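You operate a simulated robot arm through the tools that you are given. There is no shell and no other tool.

The job below is to be done with a simulated robot arm. You get a single attempt, and the scene is never put back.

Task
Put things in order on the table top. At the end: the clear bottle (marked "STANDARD") from the table top is on the red tray; the clear burner tube from the table top stands on top of the red roll; the black cartridge from the table top stands on top of the white wipe box (marked "LAB WIPES"); the clear flask from the table top stands where the black cartridge stood; whatever was shut is shut again. Leave all else as you found it, and nothing knocked over. Set down upright: bottle.
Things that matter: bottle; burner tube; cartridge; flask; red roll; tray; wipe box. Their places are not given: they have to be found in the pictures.

Only the result counts: the job must be done as asked and must still hold three seconds after the hand-in. Knocking over, shifting, dropping, spilling or breaking anything else fails it.

Robot
A 7-joint arm with a two-finger parallel gripper, fixed in place. Base frame: the origin is at the foot of the arm, x ahead of it, y to its left, z up; the work surface is at about z = 0. Units: m, degrees, N and s.
With the tool pointing down near the work surface it reaches from about 0.22 to 0.58 m from the base axis. Its first joint turns from -66.0 to 66.0 degrees. Payload 2.5 kg.
The TCP is the grasp point between the finger pads, 0.023 m short of the fingertips. In the tool frame z runs along the fingers and y along their closing line. Largest opening 0.094 m; finger width 0.038, thickness 0.01; the body of the gripper, 0.054 by 0.096 m, starts 0.039 m behind the TCP.
Orientation is that of the tool frame in the base frame, as [roll, pitch, yaw] about the fixed x, y, z axes, in that order (R = Rz(yaw) Ry(pitch) Rx(roll)). With the fingers straight down and closing along the base's y, the tool's x points along the base's -x, its y along +y and its z along -z.

Tools
- The arm moves only by the tool send_rows. Its argument "steps" is one flat list of numbers, 7 for each row, row after row: the shift along the base's x, y, z in m, then the turn, a rotation vector about the base's x, y, z in degrees, then the opening, from 0 (shut) to 1 (fully open). In form: [x, y, z, ax, ay, az, hand, x, y, z, ax, ay, az, hand, ...]. A call has 1 to 20 rows; each row is the pose to reach, as a shift and turn from the pose commanded when the call began. A row lasts 0.2 s, in which the tool goes at most 0.05 m and 8.6 degrees; a call with a longer step from one row to the next is refused whole, and so is a gripper value outside its range. Where a pose cannot be reached the arm comes as near as it can. A force on the tool above 40 N (or 10 N above the force at the start of the call, whichever is more), or a blocked arm, ends the call early, and 0.2 s more pass. Each finger travels about 0.108 m/s and halts on what it meets, pressing with about 39 N; the grip force reading is that of the motor and also rises with nothing between the fingers. The clock runs only during rows and for 0.2 s after the last one: add rows that repeat a pose to give the fingers time. The reply holds the time, the measured pose of the TCP, the force on the tool along the base axes, the opening and the grip force, in the units named above and with some noise, with the torque about the TCP (base axes, N m) and any sound that the robot's microphone picked up.
- Cameras (640 x 400 px; columns grow to the right, rows downward): "scene" is fixed at [0.1274, -0.4154, 0.5372]; the picture's right is [0.77, -0.64, 0.00], its down [-0.41, -0.49, -0.77] and it looks along [0.49, 0.59, -0.64] (base axes); focal length 214 px, centre (320, 200). "wrist" rides on the gripper at [0.086, 0.016, -0.074] in the tool frame; the picture's right is [-0.18, 0.98, 0.00], its down [-0.58, -0.11, -0.81] and it looks along [-0.79, -0.15, 0.59] (tool axes); focal length 243 px, centre (320, 200).
- get_image(camera): a new picture of that camera. The clock stands still meanwhile.
- pixel_to_xyz(camera, pixels): for up to 12 pixels [column, row] of the newest picture of that camera ("zoom" is the newest enlarged one), the place [x, y, z] in the base frame of the surface seen there, good to about 0.002 m. The clock stands still meanwhile.
- enlarge(camera, box): a new picture of the part [left, top, right, bottom] of that camera's present view, enlarged. The clock stands still meanwhile.
- sign_off(): hands the job in; it is judged then, once.

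Open the gripper and draw the arm clear of the work before you hand the job in, unless the task says otherwise.

The tools are called after "Request:" by a JSON object that holds its "api" and its "payload". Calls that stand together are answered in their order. send_rows: Moves the arm, as the interface text tells. Its arguments: {"type":"object","properties":{"steps":{"type":"array"}},"required":["steps"]} The other tools are called the same way: get_image (camera) takes a picture; pixel_to_xyz (camera, pixels) gives the place of the surface under pixels of a picture; enlarge (camera, box) takes an enlarged picture of a part of a camera's view; sign_off () hands the job in.

At the start:

```text
clock: 0.0
tcp_pos: [0.2724, -0.1742, 0.3668]
tool_rot: [-179.9, -0.1, -180.0]
contact_force: [-0.3, -0.1, 0.1]
moment: [0.02, -0.02, 0.01]
finger_gap: 0.0938
grasp_force: 0.1
```

scene: 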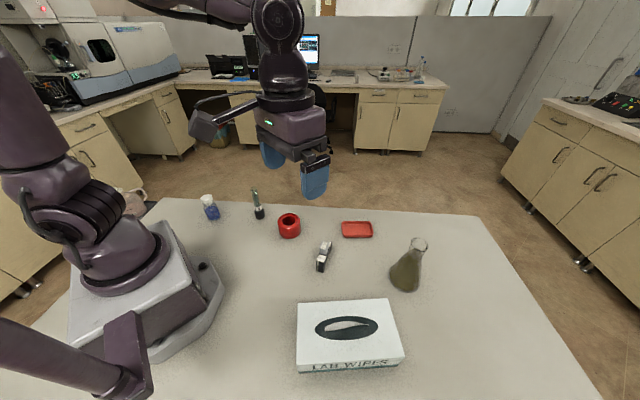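
wrist: 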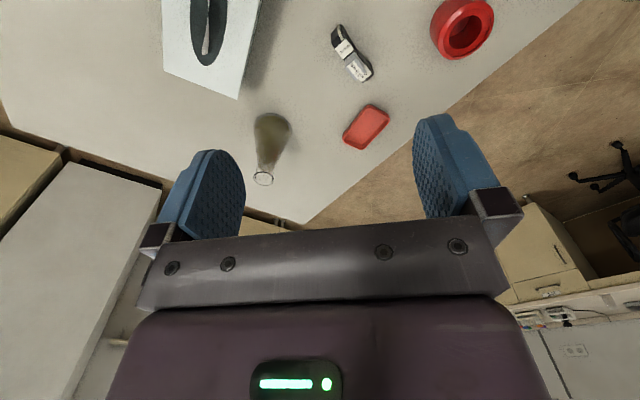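

The scene picture shows a bottle (~210,207), burner tube (~257,203), red roll (~289,225), red tray (~357,229), cartridge (~323,256), flask (~408,265) and wipe box (~348,335). I enlarge to see details.

Request:
{"api": "enlarge", "payload": {"camera": "scene", "box": [180, 170, 310, 251]}}

Request:
{"api": "enlarge", "payload": {"camera": "scene", "box": [280, 200, 450, 306]}}

Request:
{"api": "enlarge", "payload": {"camera": "scene", "box": [270, 280, 430, 380]}}

Request:
{"api": "get_image", "payload": {"camera": "scene"}}

Request:
{"api": "pixel_to_xyz", "payload": {"camera": "scene", "pixels": [[208, 199], [210, 213], [212, 220], [255, 192], [258, 210], [260, 218], [289, 217], [290, 237], [357, 229], [322, 268], [327, 243], [404, 288]]}}

Request:
{"api": "pixel_to_xyz", "payload": {"camera": "scene", "pixels": [[419, 241], [405, 265], [300, 304], [387, 300], [403, 356], [298, 365], [348, 328], [343, 222], [370, 222], [372, 237], [342, 236], [240, 260]]}}

```text
4.92 times, centred on (245, 210) of scene
```

zoom: 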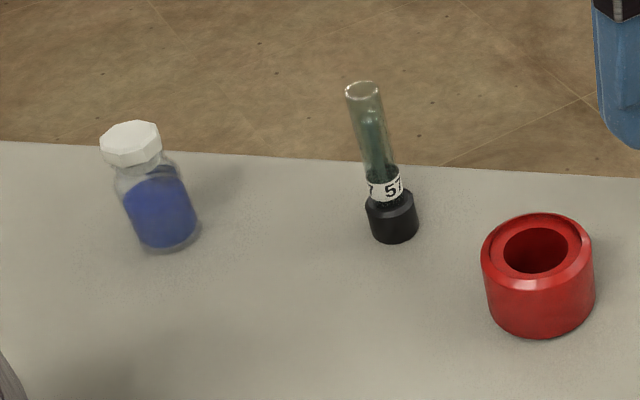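

```text
3.76 times, centred on (365, 253) of scene
```

zoom: 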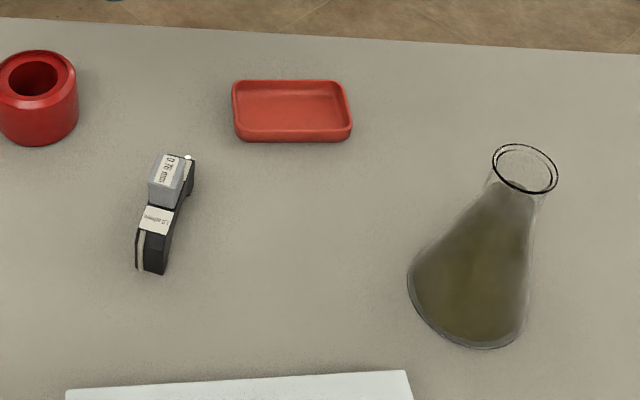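

```text
4.00 times, centred on (350, 330) of scene
```

zoom: 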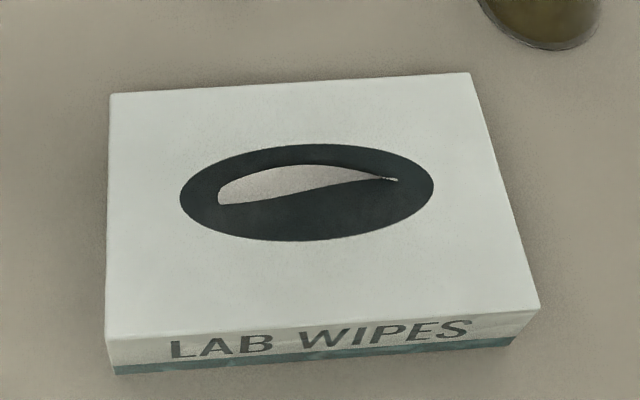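

```text
taken
```

scene: 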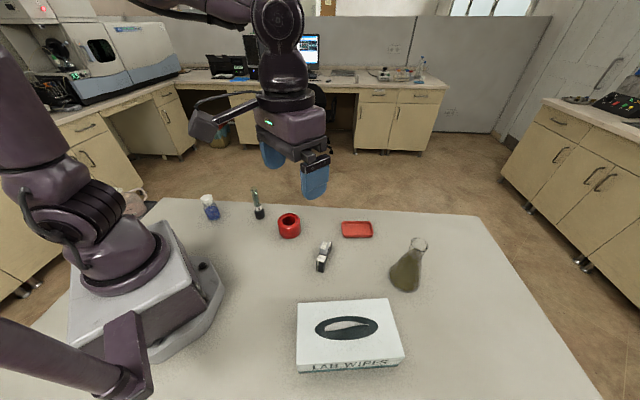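

```text
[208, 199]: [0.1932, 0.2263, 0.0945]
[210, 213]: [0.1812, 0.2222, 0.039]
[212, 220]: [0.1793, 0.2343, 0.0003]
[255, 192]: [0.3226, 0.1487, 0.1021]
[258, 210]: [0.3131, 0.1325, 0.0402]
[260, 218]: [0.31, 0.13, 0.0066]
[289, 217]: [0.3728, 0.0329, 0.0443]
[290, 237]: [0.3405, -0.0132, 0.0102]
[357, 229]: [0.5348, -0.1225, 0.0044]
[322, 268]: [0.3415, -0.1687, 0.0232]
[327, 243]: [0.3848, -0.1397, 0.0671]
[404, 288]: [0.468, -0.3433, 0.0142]
```

```text
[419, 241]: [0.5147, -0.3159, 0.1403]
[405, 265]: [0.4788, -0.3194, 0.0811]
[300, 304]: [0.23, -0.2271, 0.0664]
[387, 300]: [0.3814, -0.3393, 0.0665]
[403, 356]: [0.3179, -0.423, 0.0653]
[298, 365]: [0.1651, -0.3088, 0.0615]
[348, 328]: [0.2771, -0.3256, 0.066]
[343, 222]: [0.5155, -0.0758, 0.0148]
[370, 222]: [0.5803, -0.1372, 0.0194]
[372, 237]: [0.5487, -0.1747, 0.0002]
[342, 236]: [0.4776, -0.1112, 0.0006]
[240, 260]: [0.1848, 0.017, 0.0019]
```

Coordinates found for all things. I enlarge the wrist view to see the cartridge, roll and flask from another side.

Request:
{"api": "enlarge", "payload": {"camera": "wrist", "box": [310, 0, 510, 125]}}

Request:
{"api": "pixel_to_xyz", "payload": {"camera": "zoom", "pixels": [[90, 100], [110, 150], [140, 190], [170, 240], [480, 100], [440, 80], [500, 190], [570, 20], [400, 30], [150, 240]]}}

Request:
{"api": "enlarge", "payload": {"camera": "wrist", "box": [160, 80, 320, 200]}}

```text
3.20 times, centred on (410, 62) of wrist
```

zoom: 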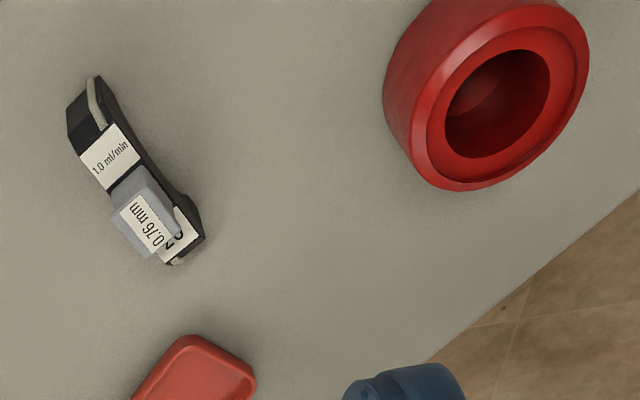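

```text
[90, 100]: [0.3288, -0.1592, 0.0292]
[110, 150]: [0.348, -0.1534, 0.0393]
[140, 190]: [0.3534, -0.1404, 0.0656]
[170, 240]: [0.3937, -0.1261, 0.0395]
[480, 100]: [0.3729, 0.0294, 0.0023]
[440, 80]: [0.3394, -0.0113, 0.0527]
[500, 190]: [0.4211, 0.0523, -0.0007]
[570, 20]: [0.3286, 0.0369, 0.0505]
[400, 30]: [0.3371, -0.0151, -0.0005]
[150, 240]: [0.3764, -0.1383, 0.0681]
```

```text
3.33 times, centred on (240, 140) of wrist
```

zoom: 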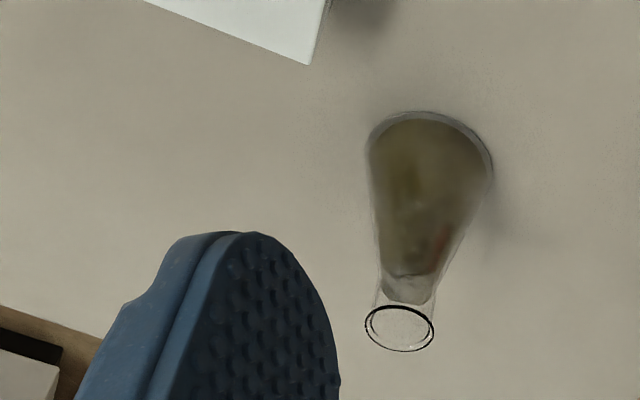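

The roll is an open ring (hole reaches the table) with its top near z=0.052; the cartridge spans (0.33,-0.16) to (0.39,-0.13). I move the hand above the cartridge to look closer.

Request:
{"api": "send_rows", "payload": {"steps": [0.018, 0.005, -0.033, 0, 0, 0, 1, 0.036, 0.01, -0.067, 0, 0, 0, 1, 0.054, 0.016, -0.1, 0, 0, 0, 1, 0.072, 0.021, -0.134, 0, 0, 0, 1, 0.09, 0.026, -0.167, 0, 0, 0, 1, 0.09, 0.026, -0.167, 0, 0, 0, 1]}}

Request:
{"api": "get_image", "payload": {"camera": "wrist"}}

Request:
{"api": "enlarge", "payload": {"camera": "scene", "box": [280, 200, 380, 290]}}

```text
clock: 1.4
tcp_pos: [0.3627, -0.1479, 0.1983]
tool_rot: [180.0, 0.0, -179.9]
contact_force: [0.7, 0.1, 0.0]
moment: [0.03, -0.02, 0.01]
finger_gap: 0.0941
grasp_force: 0.1
```

```text
taken
```

wrist: 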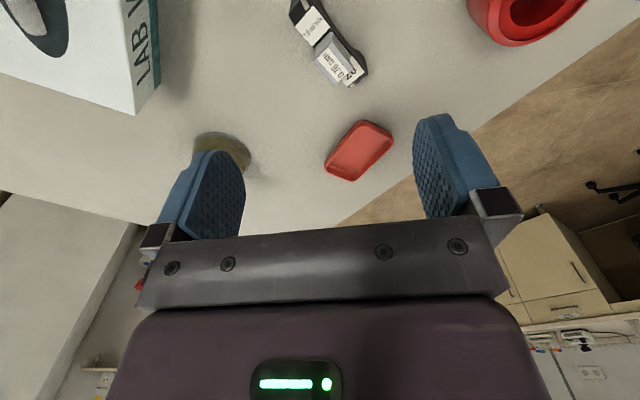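

```text
4.44 times, centred on (330, 245) of scene
```

zoom: 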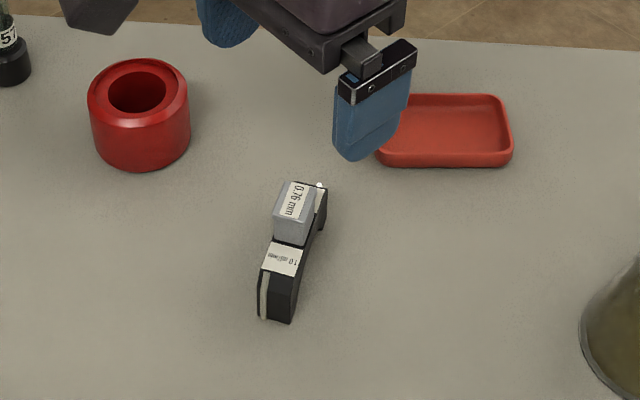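

The cartridge is at (328,45) in the wrist view; I enlarge it and sample points to get its yaw and centre.

Request:
{"api": "enlarge", "payload": {"camera": "wrist", "box": [270, 0, 398, 90]}}

Request:
{"api": "pixel_to_xyz", "payload": {"camera": "zoom", "pixels": [[110, 10], [170, 70], [150, 130], [250, 100], [240, 210], [310, 160], [340, 260], [390, 220], [300, 300], [350, 400], [460, 380], [390, 300]]}}

Request:
{"api": "pixel_to_xyz", "payload": {"camera": "zoom", "pixels": [[220, 250], [280, 190], [340, 380], [410, 340], [420, 290], [470, 330], [440, 390], [200, 30], [350, 150], [400, 200], [130, 90], [320, 330]]}}

```text
4.44 times, centred on (334, 45) of wrist
```

zoom: 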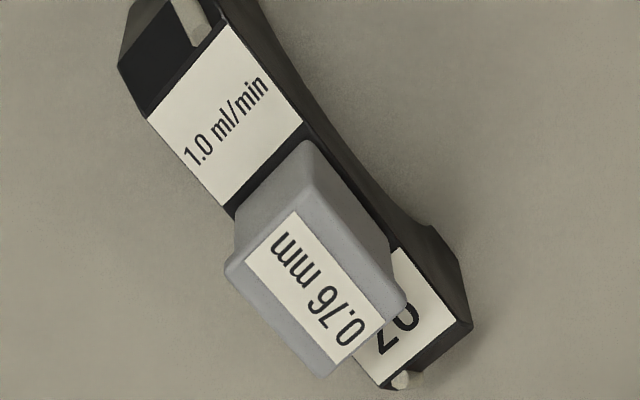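

```text
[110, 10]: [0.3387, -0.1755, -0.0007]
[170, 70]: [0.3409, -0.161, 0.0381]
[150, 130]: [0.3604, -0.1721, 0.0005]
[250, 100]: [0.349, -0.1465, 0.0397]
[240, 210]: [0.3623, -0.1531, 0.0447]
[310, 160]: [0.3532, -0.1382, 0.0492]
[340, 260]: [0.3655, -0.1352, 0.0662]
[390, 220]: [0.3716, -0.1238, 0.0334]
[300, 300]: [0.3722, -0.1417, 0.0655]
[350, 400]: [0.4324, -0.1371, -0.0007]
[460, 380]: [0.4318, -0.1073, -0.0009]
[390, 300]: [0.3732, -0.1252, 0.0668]
```

```text
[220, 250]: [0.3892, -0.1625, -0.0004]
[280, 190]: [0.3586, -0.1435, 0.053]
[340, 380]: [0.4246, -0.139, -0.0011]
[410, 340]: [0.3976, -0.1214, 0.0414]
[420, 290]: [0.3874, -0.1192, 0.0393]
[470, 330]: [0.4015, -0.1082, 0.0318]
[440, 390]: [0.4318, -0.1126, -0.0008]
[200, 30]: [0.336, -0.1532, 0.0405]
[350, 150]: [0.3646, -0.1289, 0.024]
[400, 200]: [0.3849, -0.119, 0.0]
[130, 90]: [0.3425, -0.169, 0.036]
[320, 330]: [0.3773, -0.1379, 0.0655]
```

Reading the cartridge label centres, edges and the box's top surface (including the dark oval) for heights.

Request:
{"api": "pixel_to_xyz", "payload": {"camera": "zoom", "pixels": [[226, 117], [155, 118], [225, 35], [295, 122], [230, 198], [405, 255], [450, 320], [385, 380], [425, 280], [265, 265], [350, 200], [320, 150]]}}

Request:
{"api": "enlarge", "payload": {"camera": "scene", "box": [270, 280, 430, 380]}}

Request:
{"api": "pixel_to_xyz", "payload": {"camera": "zoom", "pixels": [[115, 98], [465, 78], [532, 302], [112, 330], [190, 195], [425, 190], [300, 155], [310, 230], [300, 190], [380, 178], [350, 210], [250, 175]]}}

```text
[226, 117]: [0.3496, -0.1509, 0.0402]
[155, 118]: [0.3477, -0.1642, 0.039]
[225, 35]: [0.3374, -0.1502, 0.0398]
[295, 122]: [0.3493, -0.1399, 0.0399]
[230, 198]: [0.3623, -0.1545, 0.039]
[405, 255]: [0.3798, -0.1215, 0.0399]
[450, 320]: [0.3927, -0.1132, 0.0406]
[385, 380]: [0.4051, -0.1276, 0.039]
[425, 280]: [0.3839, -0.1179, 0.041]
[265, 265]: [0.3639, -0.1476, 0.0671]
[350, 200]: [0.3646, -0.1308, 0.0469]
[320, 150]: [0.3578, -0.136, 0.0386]
```

```text
4.00 times, centred on (350, 330) of scene
```

zoom: 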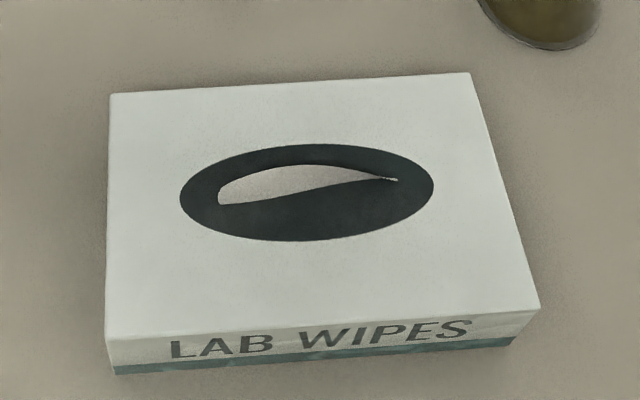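

```text
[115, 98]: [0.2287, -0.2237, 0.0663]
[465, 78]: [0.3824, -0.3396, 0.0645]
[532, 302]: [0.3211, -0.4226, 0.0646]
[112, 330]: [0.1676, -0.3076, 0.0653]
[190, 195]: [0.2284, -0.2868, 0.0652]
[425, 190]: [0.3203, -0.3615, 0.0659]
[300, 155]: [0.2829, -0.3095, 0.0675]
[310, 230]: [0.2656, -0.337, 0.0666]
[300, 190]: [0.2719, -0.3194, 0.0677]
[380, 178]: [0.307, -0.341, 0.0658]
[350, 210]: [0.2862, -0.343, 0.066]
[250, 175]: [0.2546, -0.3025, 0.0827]
```

The oval is flat at z≈0.066 but the tissue rises to ≈0.083, so the cartridge will go beside the oval, parallel to the box's long side. Cartridge axis is at ≈33°, centre ≈(0.370,-0.139), width 0.018; I turn the hand and go down above it.

Request:
{"api": "send_rows", "payload": {"steps": [0.002, 0.002, -0.02, 0, 0, 8.3, 1, 0.004, 0.005, -0.04, 0, 0, 16.6, 0.9, 0.006, 0.007, -0.06, 0, 0, 24.9, 0.8, 0.008, 0.0094, -0.08, 0, 0, 33.2, 0.6, 0.008, 0.0094, -0.1, 0, 0, 33.2, 0.6, 0.008, 0.0094, -0.1, 0, 0, 33.2, 0.6]}}

Request:
{"api": "enlarge", "payload": {"camera": "scene", "box": [270, 190, 398, 280]}}

Request:
{"api": "get_image", "payload": {"camera": "wrist"}}

```text
clock: 2.8
tcp_pos: [0.3706, -0.1395, 0.0986]
tool_rot: [-180.0, 0.0, -146.7]
contact_force: [-0.1, 0.2, 0.0]
moment: [-0.01, 0.0, 0.01]
finger_gap: 0.0561
grasp_force: 0.1
```

```text
4.44 times, centred on (334, 235) of scene
```

zoom: 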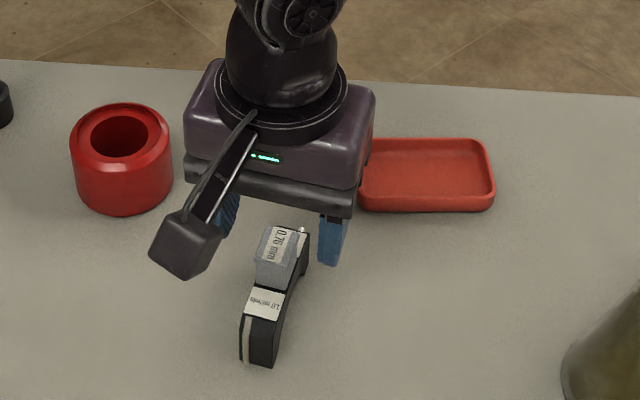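

```text
taken
```

wrist: 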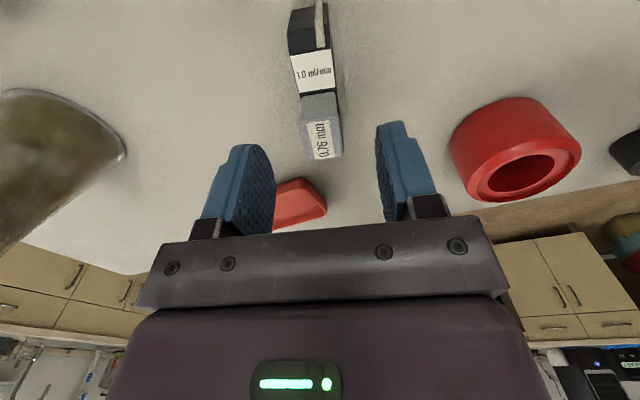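

Hand is aligned with the cartridge (fingers either side at image (240,190) and (400,170), cartridge at (320,130)). Descending to z≈0.047 and closing.

Request:
{"api": "send_rows", "payload": {"steps": [0, 0, -0.026, 0, 0, 0, 0.6, 0, 0, -0.052, 0, 0, 0, 0.6, 0, 0, -0.052, 0, 0, 0, 0.6, 0, 0, -0.052, 0, 0, 0, 0.4, 0, 0, -0.052, 0, 0, 0, 0.2, 0, 0, -0.052, 0, 0, 0, 0, 0, 0, -0.052, 0, 0, 0, 0, 0, 0, -0.052, 0, 0, 0, 0]}}

Request:
{"api": "enlarge", "payload": {"camera": "scene", "box": [270, 190, 398, 280]}}

```text
clock: 4.6
tcp_pos: [0.3706, -0.1388, 0.0471]
tool_rot: [-180.0, 0.0, -146.8]
contact_force: [-0.5, 0.4, 0.5]
moment: [0.0, 0.0, -0.01]
finger_gap: 0.0213
grasp_force: 39.2
```

```text
4.44 times, centred on (334, 235) of scene
```

zoom: 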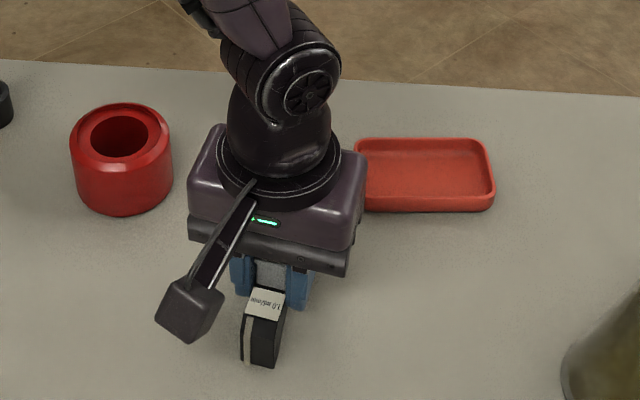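

Gripped (gap 0.0213, 39 N). Lifting 0.15 m, carrying over the box and turning by -70° so that the cartridge lies parallel to the box's long side.

Request:
{"api": "send_rows", "payload": {"steps": [0, 0, 0.03, 0, 0, 0, 0, 0, 0, 0.07, 0, 0, 0, 0, 0, 0, 0.11, 0, 0, 0, 0, 0, 0, 0.15, 0, 0, 0, 0, -0.0128, -0.0235, 0.15, 0, 0, -7.8, 0, -0.0256, -0.0469, 0.15, 0, 0, -15.6, 0, -0.0384, -0.0704, 0.15, 0, 0, -23.4, 0, -0.0512, -0.0938, 0.15, 0, 0, -31.2, 0, -0.064, -0.1173, 0.15, 0, 0, -39, 0, -0.0767, -0.1407, 0.15, 0, 0, -46.8, 0, -0.0895, -0.1642, 0.15, 0, 0, -54.6, 0, -0.1023, -0.1876, 0.15, 0, 0, -62.4, 0, -0.1151, -0.2111, 0.15, 0, 0, -70.2, 0, -0.1151, -0.2111, 0.15, 0, 0, -70.2, 0, -0.1151, -0.2111, 0.15, 0, 0, -70.2, 0]}}

Request:
{"api": "get_image", "payload": {"camera": "wrist"}}

Request:
{"api": "get_image", "payload": {"camera": "scene"}}

```text
clock: 7.8
tcp_pos: [0.2544, -0.3506, 0.1953]
tool_rot: [180.0, -0.1, 142.9]
contact_force: [0.4, 0.1, -1.9]
moment: [-0.02, 0.02, -0.03]
finger_gap: 0.0209
grasp_force: 38.6
```

```text
taken
```

wrist: 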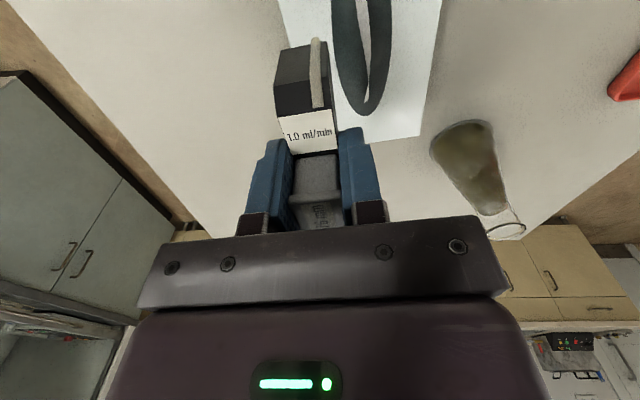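

```text
taken
```

scene: 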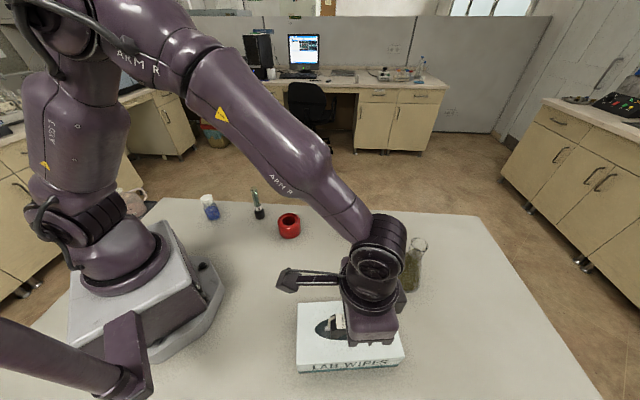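

The box edges are visible left at (283,10) and right at (410,120); I check the box position with the wrist camera before lowering.

Request:
{"api": "pixel_to_xyz", "payload": {"camera": "wrist", "pixels": [[283, 10], [286, 30], [415, 125], [375, 137], [430, 60], [350, 50], [335, 20], [345, 80], [290, 80], [320, 80], [325, 30], [310, 40]]}}

Request:
{"api": "enlarge", "payload": {"camera": "wrist", "box": [240, 0, 440, 150]}}

```text
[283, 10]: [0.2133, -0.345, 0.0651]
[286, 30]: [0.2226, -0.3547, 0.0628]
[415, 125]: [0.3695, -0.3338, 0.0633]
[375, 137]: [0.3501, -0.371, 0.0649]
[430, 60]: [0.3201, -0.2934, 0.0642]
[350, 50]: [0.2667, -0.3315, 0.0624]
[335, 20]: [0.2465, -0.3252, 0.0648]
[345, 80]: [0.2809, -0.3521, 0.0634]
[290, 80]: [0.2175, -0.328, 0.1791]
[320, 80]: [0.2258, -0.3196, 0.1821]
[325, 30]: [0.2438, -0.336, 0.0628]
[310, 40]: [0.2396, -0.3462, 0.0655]
```

```text
2.67 times, centred on (340, 75) of wrist
```

zoom: 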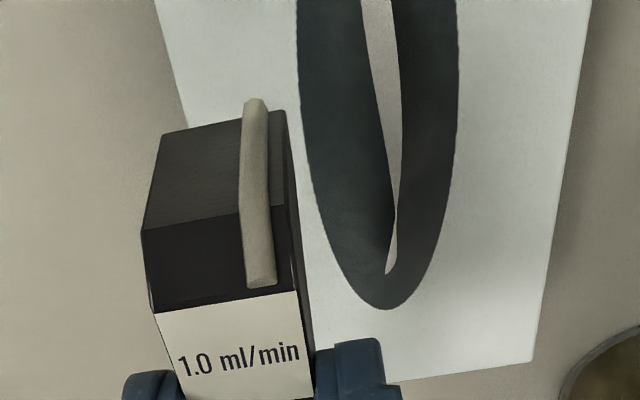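

Box and cartridge positions agree (cartridge beyond the oval, inside the outer edge by ≈8 mm). Lowering to ≈2 mm above the box.

Request:
{"api": "send_rows", "payload": {"steps": [0, 0, -0.025, 0, 0, 0, 0, 0, 0, -0.05, 0, 0, 0, 0, 0, 0, -0.07, 0, 0, 0, 0, 0, 0, -0.079, 0, 0, 0, 0, 0, 0, -0.079, 0, 0, 0, 0]}}

Request:
{"api": "enlarge", "payload": {"camera": "scene", "box": [290, 280, 418, 370]}}

Request:
{"api": "get_image", "payload": {"camera": "wrist"}}

```text
clock: 9.0
tcp_pos: [0.2544, -0.3494, 0.1181]
tool_rot: [-180.0, 0.0, 142.9]
contact_force: [0.2, 0.0, -0.6]
moment: [-0.05, 0.01, 0.0]
finger_gap: 0.0213
grasp_force: 39.1
```

```text
4.44 times, centred on (354, 325) of scene
```

zoom: 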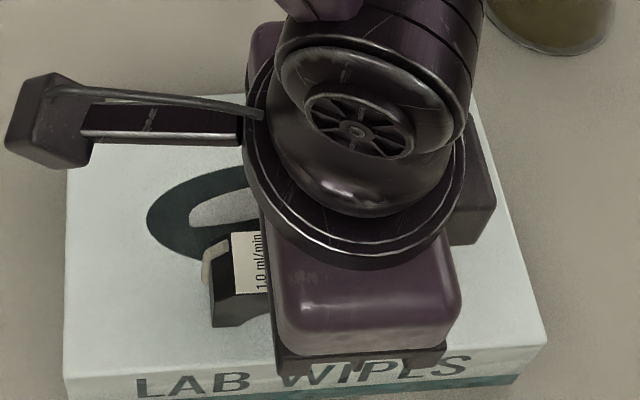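

```text
taken
```

wrist: 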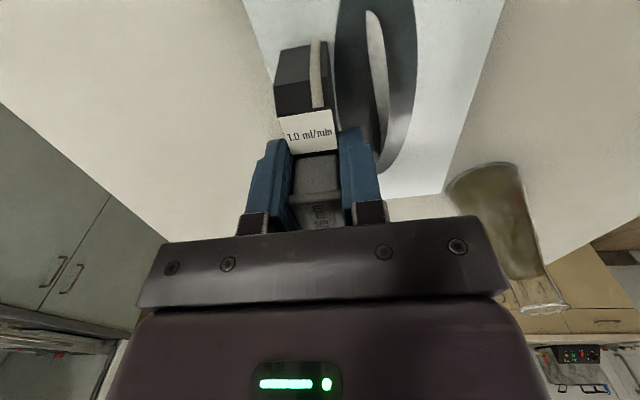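

The cartridge hovers over the box beside the oval, clear of the tissue. Lowering in small steps to feel contact.

Request:
{"api": "send_rows", "payload": {"steps": [0, 0, -0.002, 0, 0, 0, 0, 0, 0, -0.0035, 0, 0, 0, 0, 0, 0, -0.0045, 0, 0, 0, 0, 0, 0, -0.0045, 0, 0, 0, 0]}}

```text
clock: 10.0
tcp_pos: [0.2547, -0.3502, 0.1145]
tool_rot: [-179.9, 0.0, 143.0]
contact_force: [0.5, 0.1, -1.4]
moment: [0.02, 0.02, 0.01]
finger_gap: 0.0212
grasp_force: 39.0
```

No contact yet (force z ≈ -1.4 N, like when hanging). Continuing by 1 mm steps.

Request:
{"api": "send_rows", "payload": {"steps": [0, 0, -0.001, 0, 0, 0, 0, 0, 0, -0.001, 0, 0, 0, 0]}}

Request:
{"api": "send_rows", "payload": {"steps": [0, 0, -0.001, 0, 0, 0, 0, 0, 0, -0.001, 0, 0, 0, 0]}}

```text
clock: 10.6
tcp_pos: [0.2553, -0.3499, 0.113]
tool_rot: [180.0, 0.0, 143.0]
contact_force: [-0.4, 0.2, -1.5]
moment: [-0.01, 0.02, -0.02]
finger_gap: 0.0209
grasp_force: 39.2
```

```text
clock: 11.2
tcp_pos: [0.2539, -0.3501, 0.1123]
tool_rot: [-180.0, 0.0, 143.0]
contact_force: [-2.7, 1.2, 12.8]
moment: [0.02, 0.0, -0.03]
finger_gap: 0.0213
grasp_force: 39.2
```

Contact felt (12.8 N up). Opening slightly (gap ≈0.036) and lifting straight up.

Request:
{"api": "send_rows", "payload": {"steps": [0, 0, 0.0005, 0, 0, 0, 0.3, 0, 0, 0.0005, 0, 0, 0, 0.38, 0, 0, 0.0005, 0, 0, 0, 0.38, 0, 0, 0.01, 0, 0, 0, 0.38, 0, 0, 0.03, 0, 0, 0, 0.38, 0, 0, 0.06, 0, 0, 0, 0.38, 0, 0, 0.1, 0, 0, 0, 0.5, 0, 0, 0.13, 0, 0, 0, 0.6]}}

Request:
{"api": "get_image", "payload": {"camera": "wrist"}}

Request:
{"api": "get_image", "payload": {"camera": "scene"}}

```text
clock: 13.0
tcp_pos: [0.2546, -0.3508, 0.2421]
tool_rot: [-180.0, 0.0, 143.0]
contact_force: [0.0, 0.4, -0.1]
moment: [-0.03, -0.02, -0.02]
finger_gap: 0.0563
grasp_force: 0.2
```

```text
taken
```

wrist: 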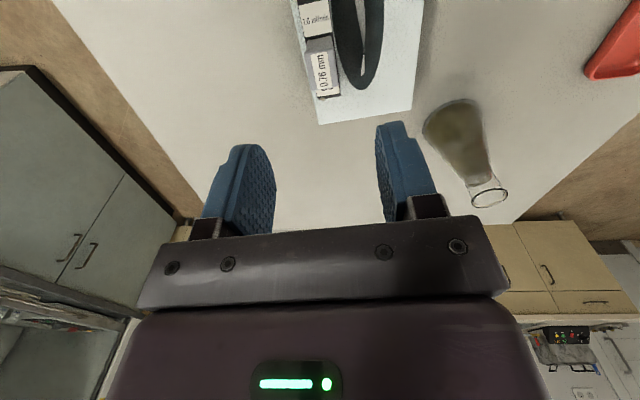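

```text
taken
```

scene: 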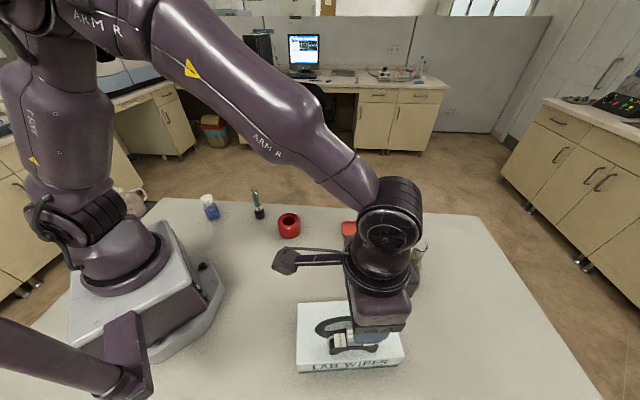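

The cartridge stands on the box. Now the flask: enlarging the view around its base (460,120) and rim (489,192).

Request:
{"api": "enlarge", "payload": {"camera": "wrist", "box": [400, 80, 540, 220]}}

Request:
{"api": "pixel_to_xyz", "payload": {"camera": "wrist", "pixels": [[470, 193], [507, 192], [489, 178], [489, 207], [489, 192], [424, 130], [480, 108], [450, 101], [472, 185], [480, 172], [497, 168], [460, 140]]}}

Request:
{"api": "enlarge", "payload": {"camera": "scene", "box": [370, 220, 450, 300]}}

```text
2.86 times, centred on (470, 150) of wrist
```

zoom: 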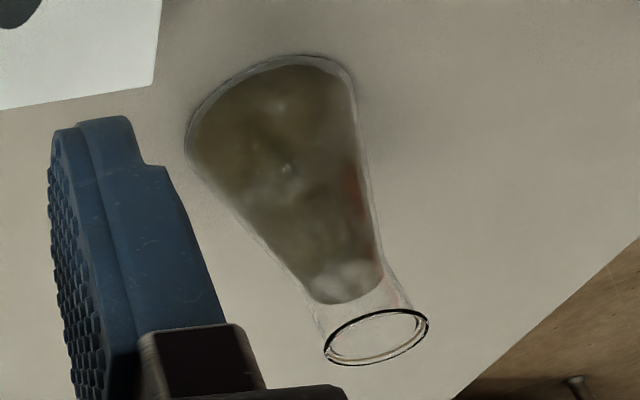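

```text
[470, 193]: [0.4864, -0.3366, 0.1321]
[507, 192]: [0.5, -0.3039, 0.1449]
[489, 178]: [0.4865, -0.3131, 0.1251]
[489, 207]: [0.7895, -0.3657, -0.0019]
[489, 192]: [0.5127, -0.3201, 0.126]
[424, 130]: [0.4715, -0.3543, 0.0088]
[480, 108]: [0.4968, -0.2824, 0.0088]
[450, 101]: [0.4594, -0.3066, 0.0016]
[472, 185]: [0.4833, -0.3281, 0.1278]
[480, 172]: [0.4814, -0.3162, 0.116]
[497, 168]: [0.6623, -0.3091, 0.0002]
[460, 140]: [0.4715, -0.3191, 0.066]
```

```text
5.00 times, centred on (410, 260) of scene
```

zoom: 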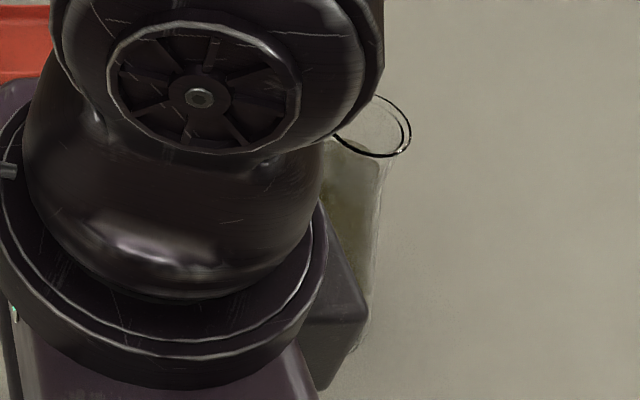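

Rim centre ≈(0.495,-0.319), top ≈0.143, base diameter ≈0.078; radius ≈0.588, at the reach limit. I move above it with the closing line tangential and see whether the pose is reachable.

Request:
{"api": "send_rows", "payload": {"steps": [0.04, 0.005, 0, 0, 0, 1, 0.7, 0.08, 0.01, 0, 0, 0, 2, 0.8, 0.12, 0.016, 0, 0, 0, 3, 0.85, 0.16, 0.021, 0, 0, 0, 4, 0.85, 0.2, 0.026, -0.01, 0, 0, 4, 0.85, 0.238, 0.0318, -0.02, 0, 0, 4, 0.85, 0.238, 0.0318, -0.02, 0, 0, 4, 0.85]}}

Request:
{"api": "get_image", "payload": {"camera": "wrist"}}

Request:
{"api": "get_image", "payload": {"camera": "scene"}}

```text
clock: 14.6
tcp_pos: [0.494, -0.3191, 0.2214]
tool_rot: [-180.0, -0.1, 147.0]
contact_force: [0.7, -0.7, -0.6]
moment: [0.03, -0.02, -0.01]
finger_gap: 0.0799
grasp_force: 0.0
```

```text
taken
```

wrist: 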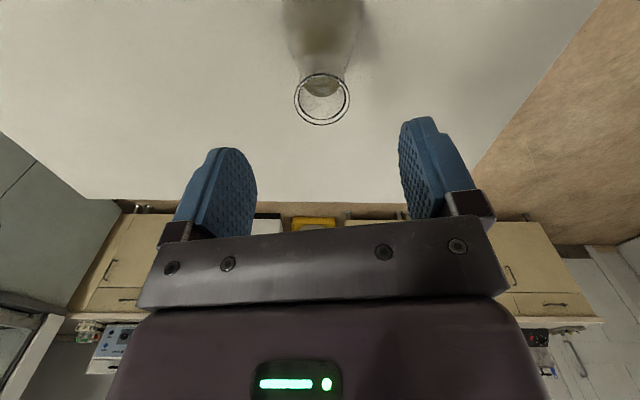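

```text
taken
```

scene: 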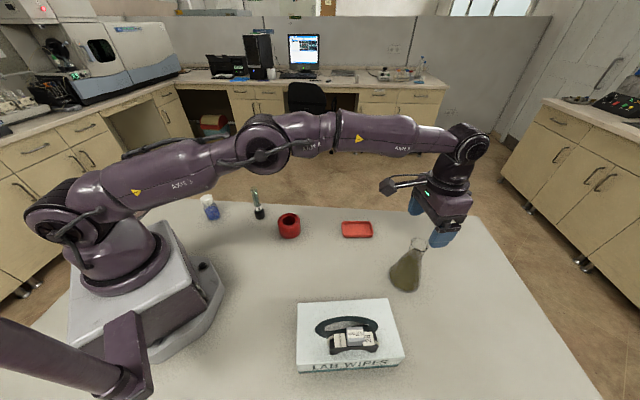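

The pose was reached. The rim ring is centred at about (322,99); I sample rim points to centre the grip.

Request:
{"api": "pixel_to_xyz", "payload": {"camera": "wrist", "pixels": [[296, 100], [348, 100], [322, 75], [322, 123], [304, 82], [341, 82], [304, 117], [340, 117]]}}

Request:
{"api": "enlarge", "payload": {"camera": "wrist", "box": [260, 0, 388, 130]}}

Request:
{"api": "enlarge", "payload": {"camera": "scene", "box": [370, 220, 450, 300]}}

Request:
{"api": "pixel_to_xyz", "payload": {"camera": "zoom", "pixels": [[340, 100], [455, 110], [400, 160], [440, 160], [330, 170], [300, 220], [250, 265], [380, 355], [445, 220], [430, 280], [415, 350], [240, 360]]}}

```text
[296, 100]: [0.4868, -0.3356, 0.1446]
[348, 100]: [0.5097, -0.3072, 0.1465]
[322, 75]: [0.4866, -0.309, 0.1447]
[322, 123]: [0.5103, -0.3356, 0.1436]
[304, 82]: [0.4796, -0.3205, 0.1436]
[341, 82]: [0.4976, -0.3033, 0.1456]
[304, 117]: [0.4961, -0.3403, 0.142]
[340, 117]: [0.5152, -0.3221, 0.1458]
```

```text
3.08 times, centred on (324, 65) of wrist
```

zoom: 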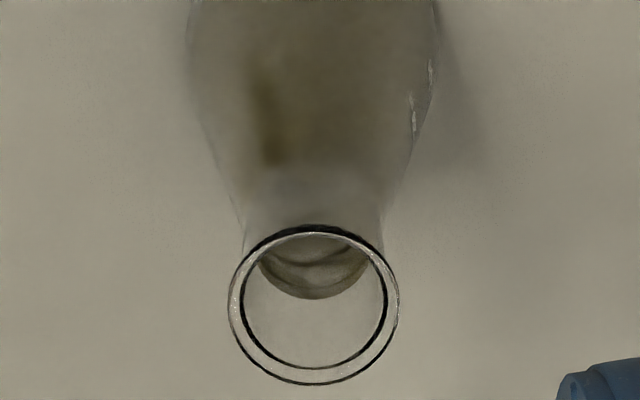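

```text
5.00 times, centred on (410, 260) of scene
```

zoom: 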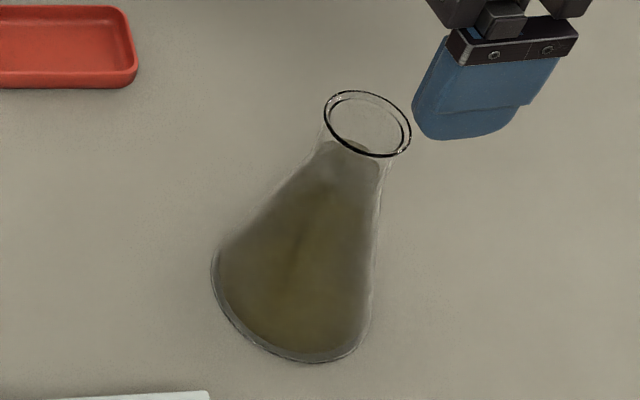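

```text
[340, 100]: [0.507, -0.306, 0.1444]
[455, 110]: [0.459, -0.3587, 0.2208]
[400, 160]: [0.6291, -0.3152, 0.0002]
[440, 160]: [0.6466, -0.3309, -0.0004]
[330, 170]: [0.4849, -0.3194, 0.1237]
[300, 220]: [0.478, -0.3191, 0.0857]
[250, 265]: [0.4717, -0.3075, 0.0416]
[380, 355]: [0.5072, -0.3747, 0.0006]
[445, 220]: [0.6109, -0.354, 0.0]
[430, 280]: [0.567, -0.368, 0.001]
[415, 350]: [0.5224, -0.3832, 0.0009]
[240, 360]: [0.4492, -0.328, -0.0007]
```

Rim centre (0.498,-0.322), z≈0.1445, diameter ≈0.037. I shift onto it and go down so that the tips are at about z=0.112, keeping the fingers open.

Request:
{"api": "send_rows", "payload": {"steps": [0.0037, -0.0026, -0.01, 0, 0, 0, 0.85, 0.0037, -0.0026, -0.035, 0, 0, 0, 0.85, 0.0037, -0.0026, -0.06, 0, 0, 0, 0.85, 0.0037, -0.0026, -0.086, 0, 0, 0, 0.85, 0.0037, -0.0026, -0.086, 0, 0, 0, 0.85]}}

Request:
{"api": "get_image", "payload": {"camera": "wrist"}}

Request:
{"api": "enlarge", "payload": {"camera": "scene", "box": [370, 210, 470, 300]}}

```text
clock: 15.8
tcp_pos: [0.4941, -0.3201, 0.1342]
tool_rot: [-179.9, 0.0, 147.0]
contact_force: [-0.1, 0.1, -0.2]
moment: [0.04, -0.02, 0.03]
finger_gap: 0.0798
grasp_force: 0.1
```

```text
taken
```

wrist: 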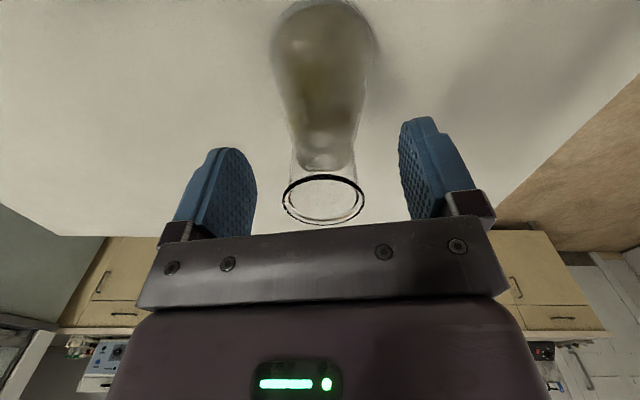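

```text
4.44 times, centred on (420, 255) of scene
```

zoom: 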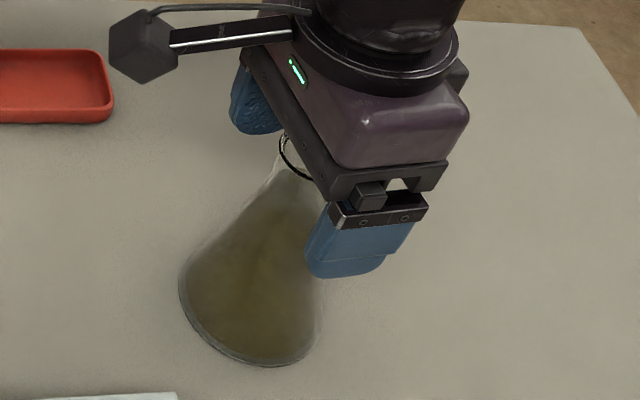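

The rim sits between the fingers ((322,200) midway). Closing gently.

Request:
{"api": "send_rows", "payload": {"steps": [0, 0, 0, 0, 0, 0, 0.7, 0, 0, 0, 0, 0, 0, 0.55, 0, 0, 0, 0, 0, 0, 0.48, 0, 0, 0, 0, 0, 0, 0.44, 0, 0, 0, 0, 0, 0, 0.41, 0, 0, 0, 0, 0, 0, 0.38, 0, 0, 0, 0, 0, 0, 0.35, 0, 0, 0, 0, 0, 0, 0.3, 0, 0, 0, 0, 0, 0, 0.2, 0, 0, 0, 0, 0, 0, 0, 0, 0, 0, 0, 0, 0, 0]}}

Request:
{"api": "get_image", "payload": {"camera": "wrist"}}

Request:
{"api": "enlarge", "payload": {"camera": "scene", "box": [370, 210, 470, 300]}}

```text
clock: 18.2
tcp_pos: [0.4949, -0.3208, 0.1342]
tool_rot: [180.0, 0.0, 147.0]
contact_force: [0.1, 0.0, 0.0]
moment: [0.0, -0.01, 0.01]
finger_gap: 0.0325
grasp_force: 38.8
```

```text
taken
```

wrist: 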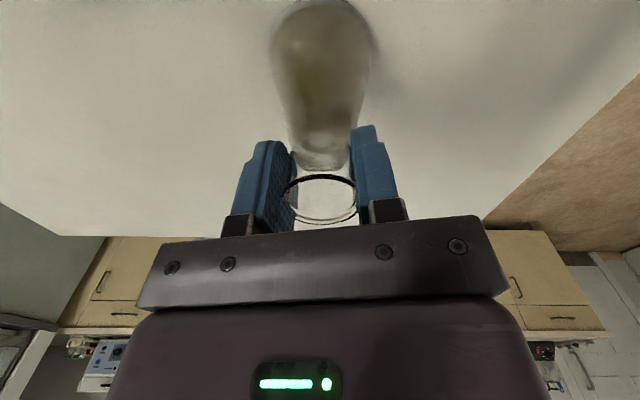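

```text
4.44 times, centred on (420, 255) of scene
```

zoom: 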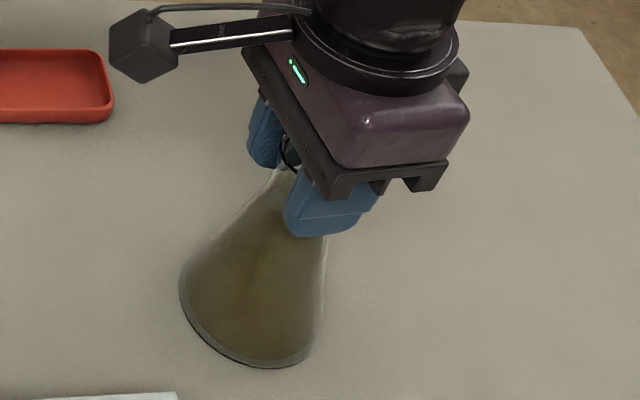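

Neck gripped (gap 0.0325, 39 N), the base has not moved. Lifting slowly by 5 cm.

Request:
{"api": "send_rows", "payload": {"steps": [0, 0, 0.002, 0, 0, 0, 0, 0, 0, 0.006, 0, 0, 0, 0, 0, 0, 0.012, 0, 0, 0, 0, 0, 0, 0.02, 0, 0, 0, 0, 0, 0, 0.03, 0, 0, 0, 0, 0, 0, 0.04, 0, 0, 0, 0, 0, 0, 0.047, 0, 0, 0, 0, 0, 0, 0.05, 0, 0, 0, 0, 0, 0, 0.05, 0, 0, 0, 0]}}

Request:
{"api": "get_image", "payload": {"camera": "scene"}}

Request:
{"api": "get_image", "payload": {"camera": "wrist"}}

```text
clock: 20.2
tcp_pos: [0.4969, -0.3221, 0.1851]
tool_rot: [-180.0, -0.1, 147.1]
contact_force: [-0.1, 0.3, -1.4]
moment: [0.03, -0.04, -0.02]
finger_gap: 0.0325
grasp_force: 38.4
```

```text
taken
```

scene: 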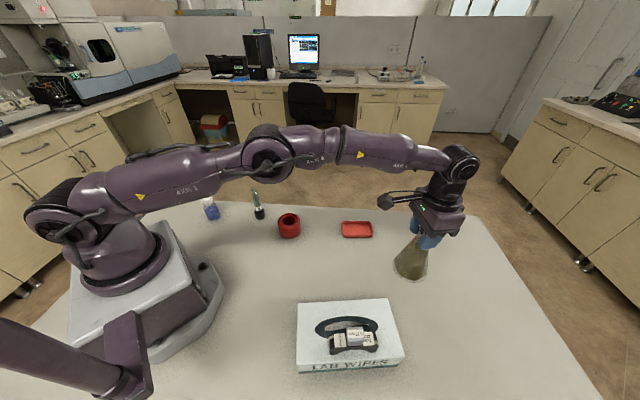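

```text
taken
```

wrist: 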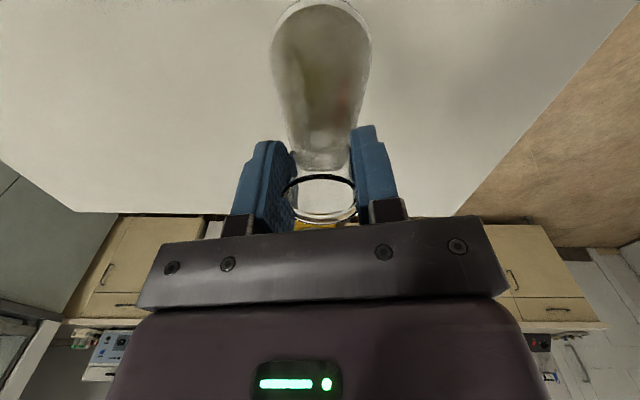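

The flask is lifted and hangs upright. Carrying it slowly and level to the cartridge's former place (0.369,-0.140).

Request:
{"api": "send_rows", "payload": {"steps": [-0.0026, 0.0036, 0, 0, 0, 0, 0, -0.0078, 0.0109, 0, 0, 0, 0, 0, -0.0156, 0.0218, 0, 0, 0, 0, 0, -0.0247, 0.0346, 0, 0, 0, 0, 0, -0.0351, 0.0491, 0, 0, 0, 0, 0, -0.0455, 0.0637, 0, 0, 0, 0, 0, -0.0559, 0.0783, 0, 0, 0, 0, 0, -0.0663, 0.0928, 0, 0, 0, 0, 0, -0.0767, 0.1074, 0, 0, 0, 0, 0, -0.0871, 0.1219, 0, 0, 0, 0, 0, -0.0975, 0.1365, 0, 0, 0, 0, 0, -0.1066, 0.1492, 0, 0, 0, 0, 0, -0.1157, 0.162, 0, 0, 0, 0, 0, -0.1222, 0.1711, 0, 0, 0, 0, 0, -0.1274, 0.1784, 0, 0, 0, 0, 0, -0.13, 0.182, 0, 0, 0, 0, 0, -0.13, 0.182, 0, 0, 0, 0, 0, -0.13, 0.182, 0, 0, 0, 0, 0]}}

Request:
{"api": "get_image", "payload": {"camera": "scene"}}

Request:
{"api": "get_image", "payload": {"camera": "wrist"}}

```text
clock: 24.0
tcp_pos: [0.3677, -0.1391, 0.1856]
tool_rot: [179.9, 0.0, 147.0]
contact_force: [0.2, 0.2, -1.0]
moment: [-0.03, 0.0, 0.02]
finger_gap: 0.0323
grasp_force: 39.5
```

```text
taken
```

scene: 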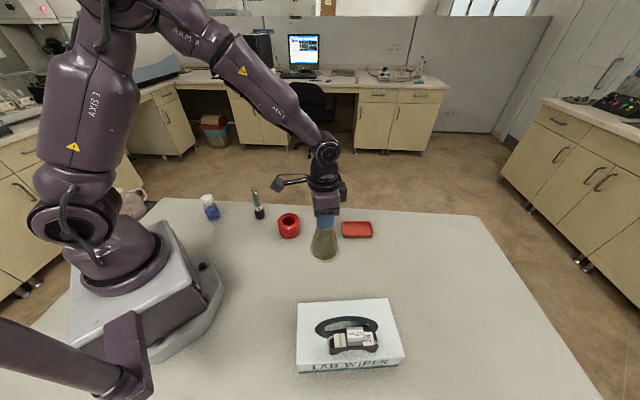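

```text
taken
```

wrist: 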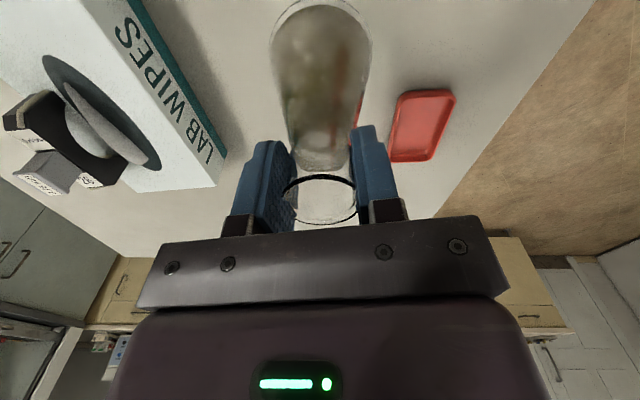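

Flask is over its new place. Lowering to about 3 mm above the table, then feeling for contact.

Request:
{"api": "send_rows", "payload": {"steps": [0, 0, -0.004, 0, 0, 0, 0, 0, 0, -0.014, 0, 0, 0, 0, 0, 0, -0.025, 0, 0, 0, 0, 0, 0, -0.036, 0, 0, 0, 0, 0, 0, -0.044, 0, 0, 0, 0, 0, 0, -0.048, 0, 0, 0, 0, 0, 0, -0.048, 0, 0, 0, 0]}}

Request:
{"api": "send_rows", "payload": {"steps": [0, 0, -0.001, 0, 0, 0, 0, 0, 0, -0.002, 0, 0, 0, 0, 0, 0, -0.002, 0, 0, 0, 0]}}

```text
clock: 25.6
tcp_pos: [0.367, -0.1376, 0.1379]
tool_rot: [-180.0, 0.0, 147.0]
contact_force: [-0.1, -1.2, -1.0]
moment: [-0.02, -0.01, 0.0]
finger_gap: 0.0324
grasp_force: 39.4
```

```text
clock: 26.4
tcp_pos: [0.3673, -0.1385, 0.1347]
tool_rot: [180.0, 0.0, 147.0]
contact_force: [-0.7, 0.1, -0.8]
moment: [0.0, -0.01, 0.06]
finger_gap: 0.0323
grasp_force: 39.0
```

No contact yet; continuing in 0.7 mm steps.

Request:
{"api": "send_rows", "payload": {"steps": [0, 0, -0.0007, 0, 0, 0, 0, 0, 0, -0.0007, 0, 0, 0, 0]}}

Request:
{"api": "send_rows", "payload": {"steps": [0, 0, -0.0007, 0, 0, 0, 0, 0, 0, -0.0007, 0, 0, 0, 0]}}

```text
clock: 27.0
tcp_pos: [0.3673, -0.1375, 0.1348]
tool_rot: [180.0, 0.0, 147.0]
contact_force: [-3.7, 2.6, 14.5]
moment: [0.24, 0.41, 0.01]
finger_gap: 0.0321
grasp_force: 39.5
```

```text
clock: 27.6
tcp_pos: [0.3666, -0.1398, 0.1342]
tool_rot: [179.9, 0.1, 147.1]
contact_force: [-6.7, 5.6, 30.7]
moment: [0.28, 0.44, -0.06]
finger_gap: 0.0321
grasp_force: 39.4
```

Contact is firm (30 N). Backing up 1 mm and opening slowly.

Request:
{"api": "send_rows", "payload": {"steps": [0, 0, 0.0012, 0, 0, 0, 0, 0, 0, 0.0012, 0, 0, 0, 0.3, 0, 0, 0.0012, 0, 0, 0, 0.38, 0, 0, 0.0012, 0, 0, 0, 0.45, 0, 0, 0.0012, 0, 0, 0, 0.55, 0, 0, 0.0012, 0, 0, 0, 0.7, 0, 0, 0.0012, 0, 0, 0, 0.85, 0, 0, 0.0012, 0, 0, 0, 0.85]}}

Request:
{"api": "get_image", "payload": {"camera": "wrist"}}

Request:
{"api": "enlarge", "payload": {"camera": "scene", "box": [260, 180, 400, 280]}}

```text
clock: 29.4
tcp_pos: [0.3659, -0.1384, 0.1358]
tool_rot: [-180.0, 0.0, 147.0]
contact_force: [0.5, -0.5, 0.0]
moment: [0.0, -0.03, -0.01]
finger_gap: 0.0803
grasp_force: 0.0
```

```text
taken
```

wrist: 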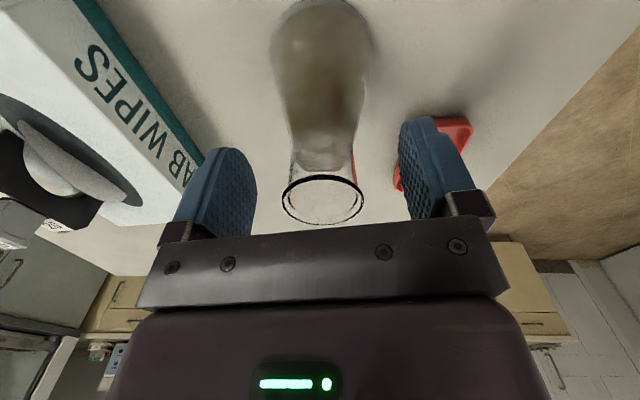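

```text
4.00 times, centred on (330, 230) of scene
```

zoom: 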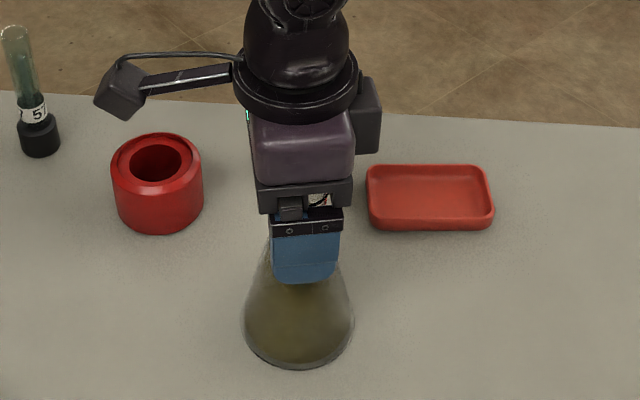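

Flask stands upright and released. Raising straight up, then moving towards the roll and the tube for a close look.

Request:
{"api": "send_rows", "payload": {"steps": [0, 0, 0.02, 0, 0, 0, 0.85, 0, 0, 0.05, 0, 0, 0, 0.85, 0, 0, 0.085, 0, 0, 0, 0.85, 0, 0, 0.12, 0, 0, 0, 0.85, -0.003, 0.038, 0.12, 0, 0, 8, 0.85, -0.006, 0.076, 0.12, 0, 0, 16, 0.85, -0.009, 0.114, 0.12, 0, 0, 24, 0.85, -0.011, 0.15, 0.11, 0, 0, 32, 0.85, -0.011, 0.18, 0.1, 0, 0, 33, 0.85, -0.011, 0.18, 0.1, 0, 0, 33, 0.85]}}

Request:
{"api": "get_image", "payload": {"camera": "wrist"}}

Request:
{"api": "get_image", "payload": {"camera": "scene"}}

```text
clock: 31.6
tcp_pos: [0.3541, 0.0432, 0.2356]
tool_rot: [-179.9, 0.0, -179.9]
contact_force: [0.4, 0.0, 0.4]
moment: [0.01, -0.02, 0.02]
finger_gap: 0.0799
grasp_force: 0.0
```

```text
taken
```

wrist: 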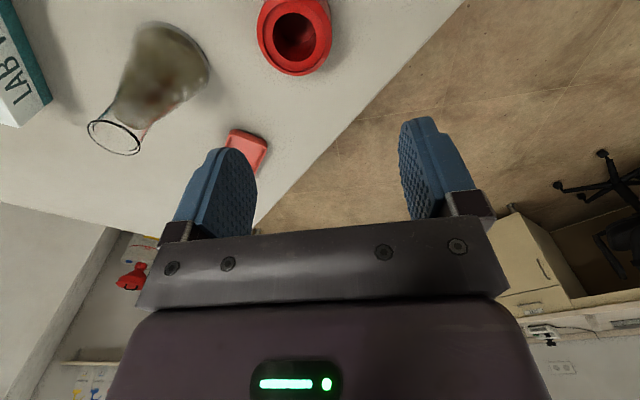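

```text
taken
```

scene: 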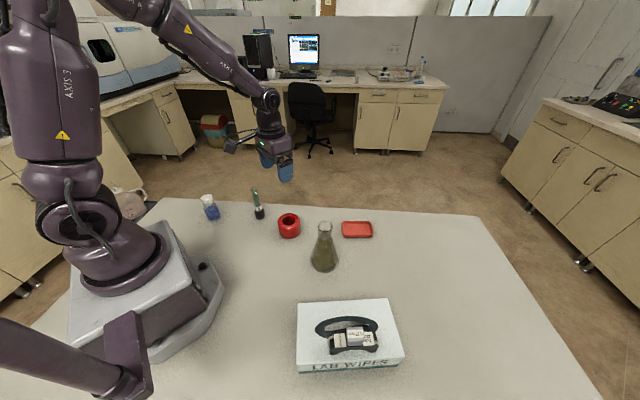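

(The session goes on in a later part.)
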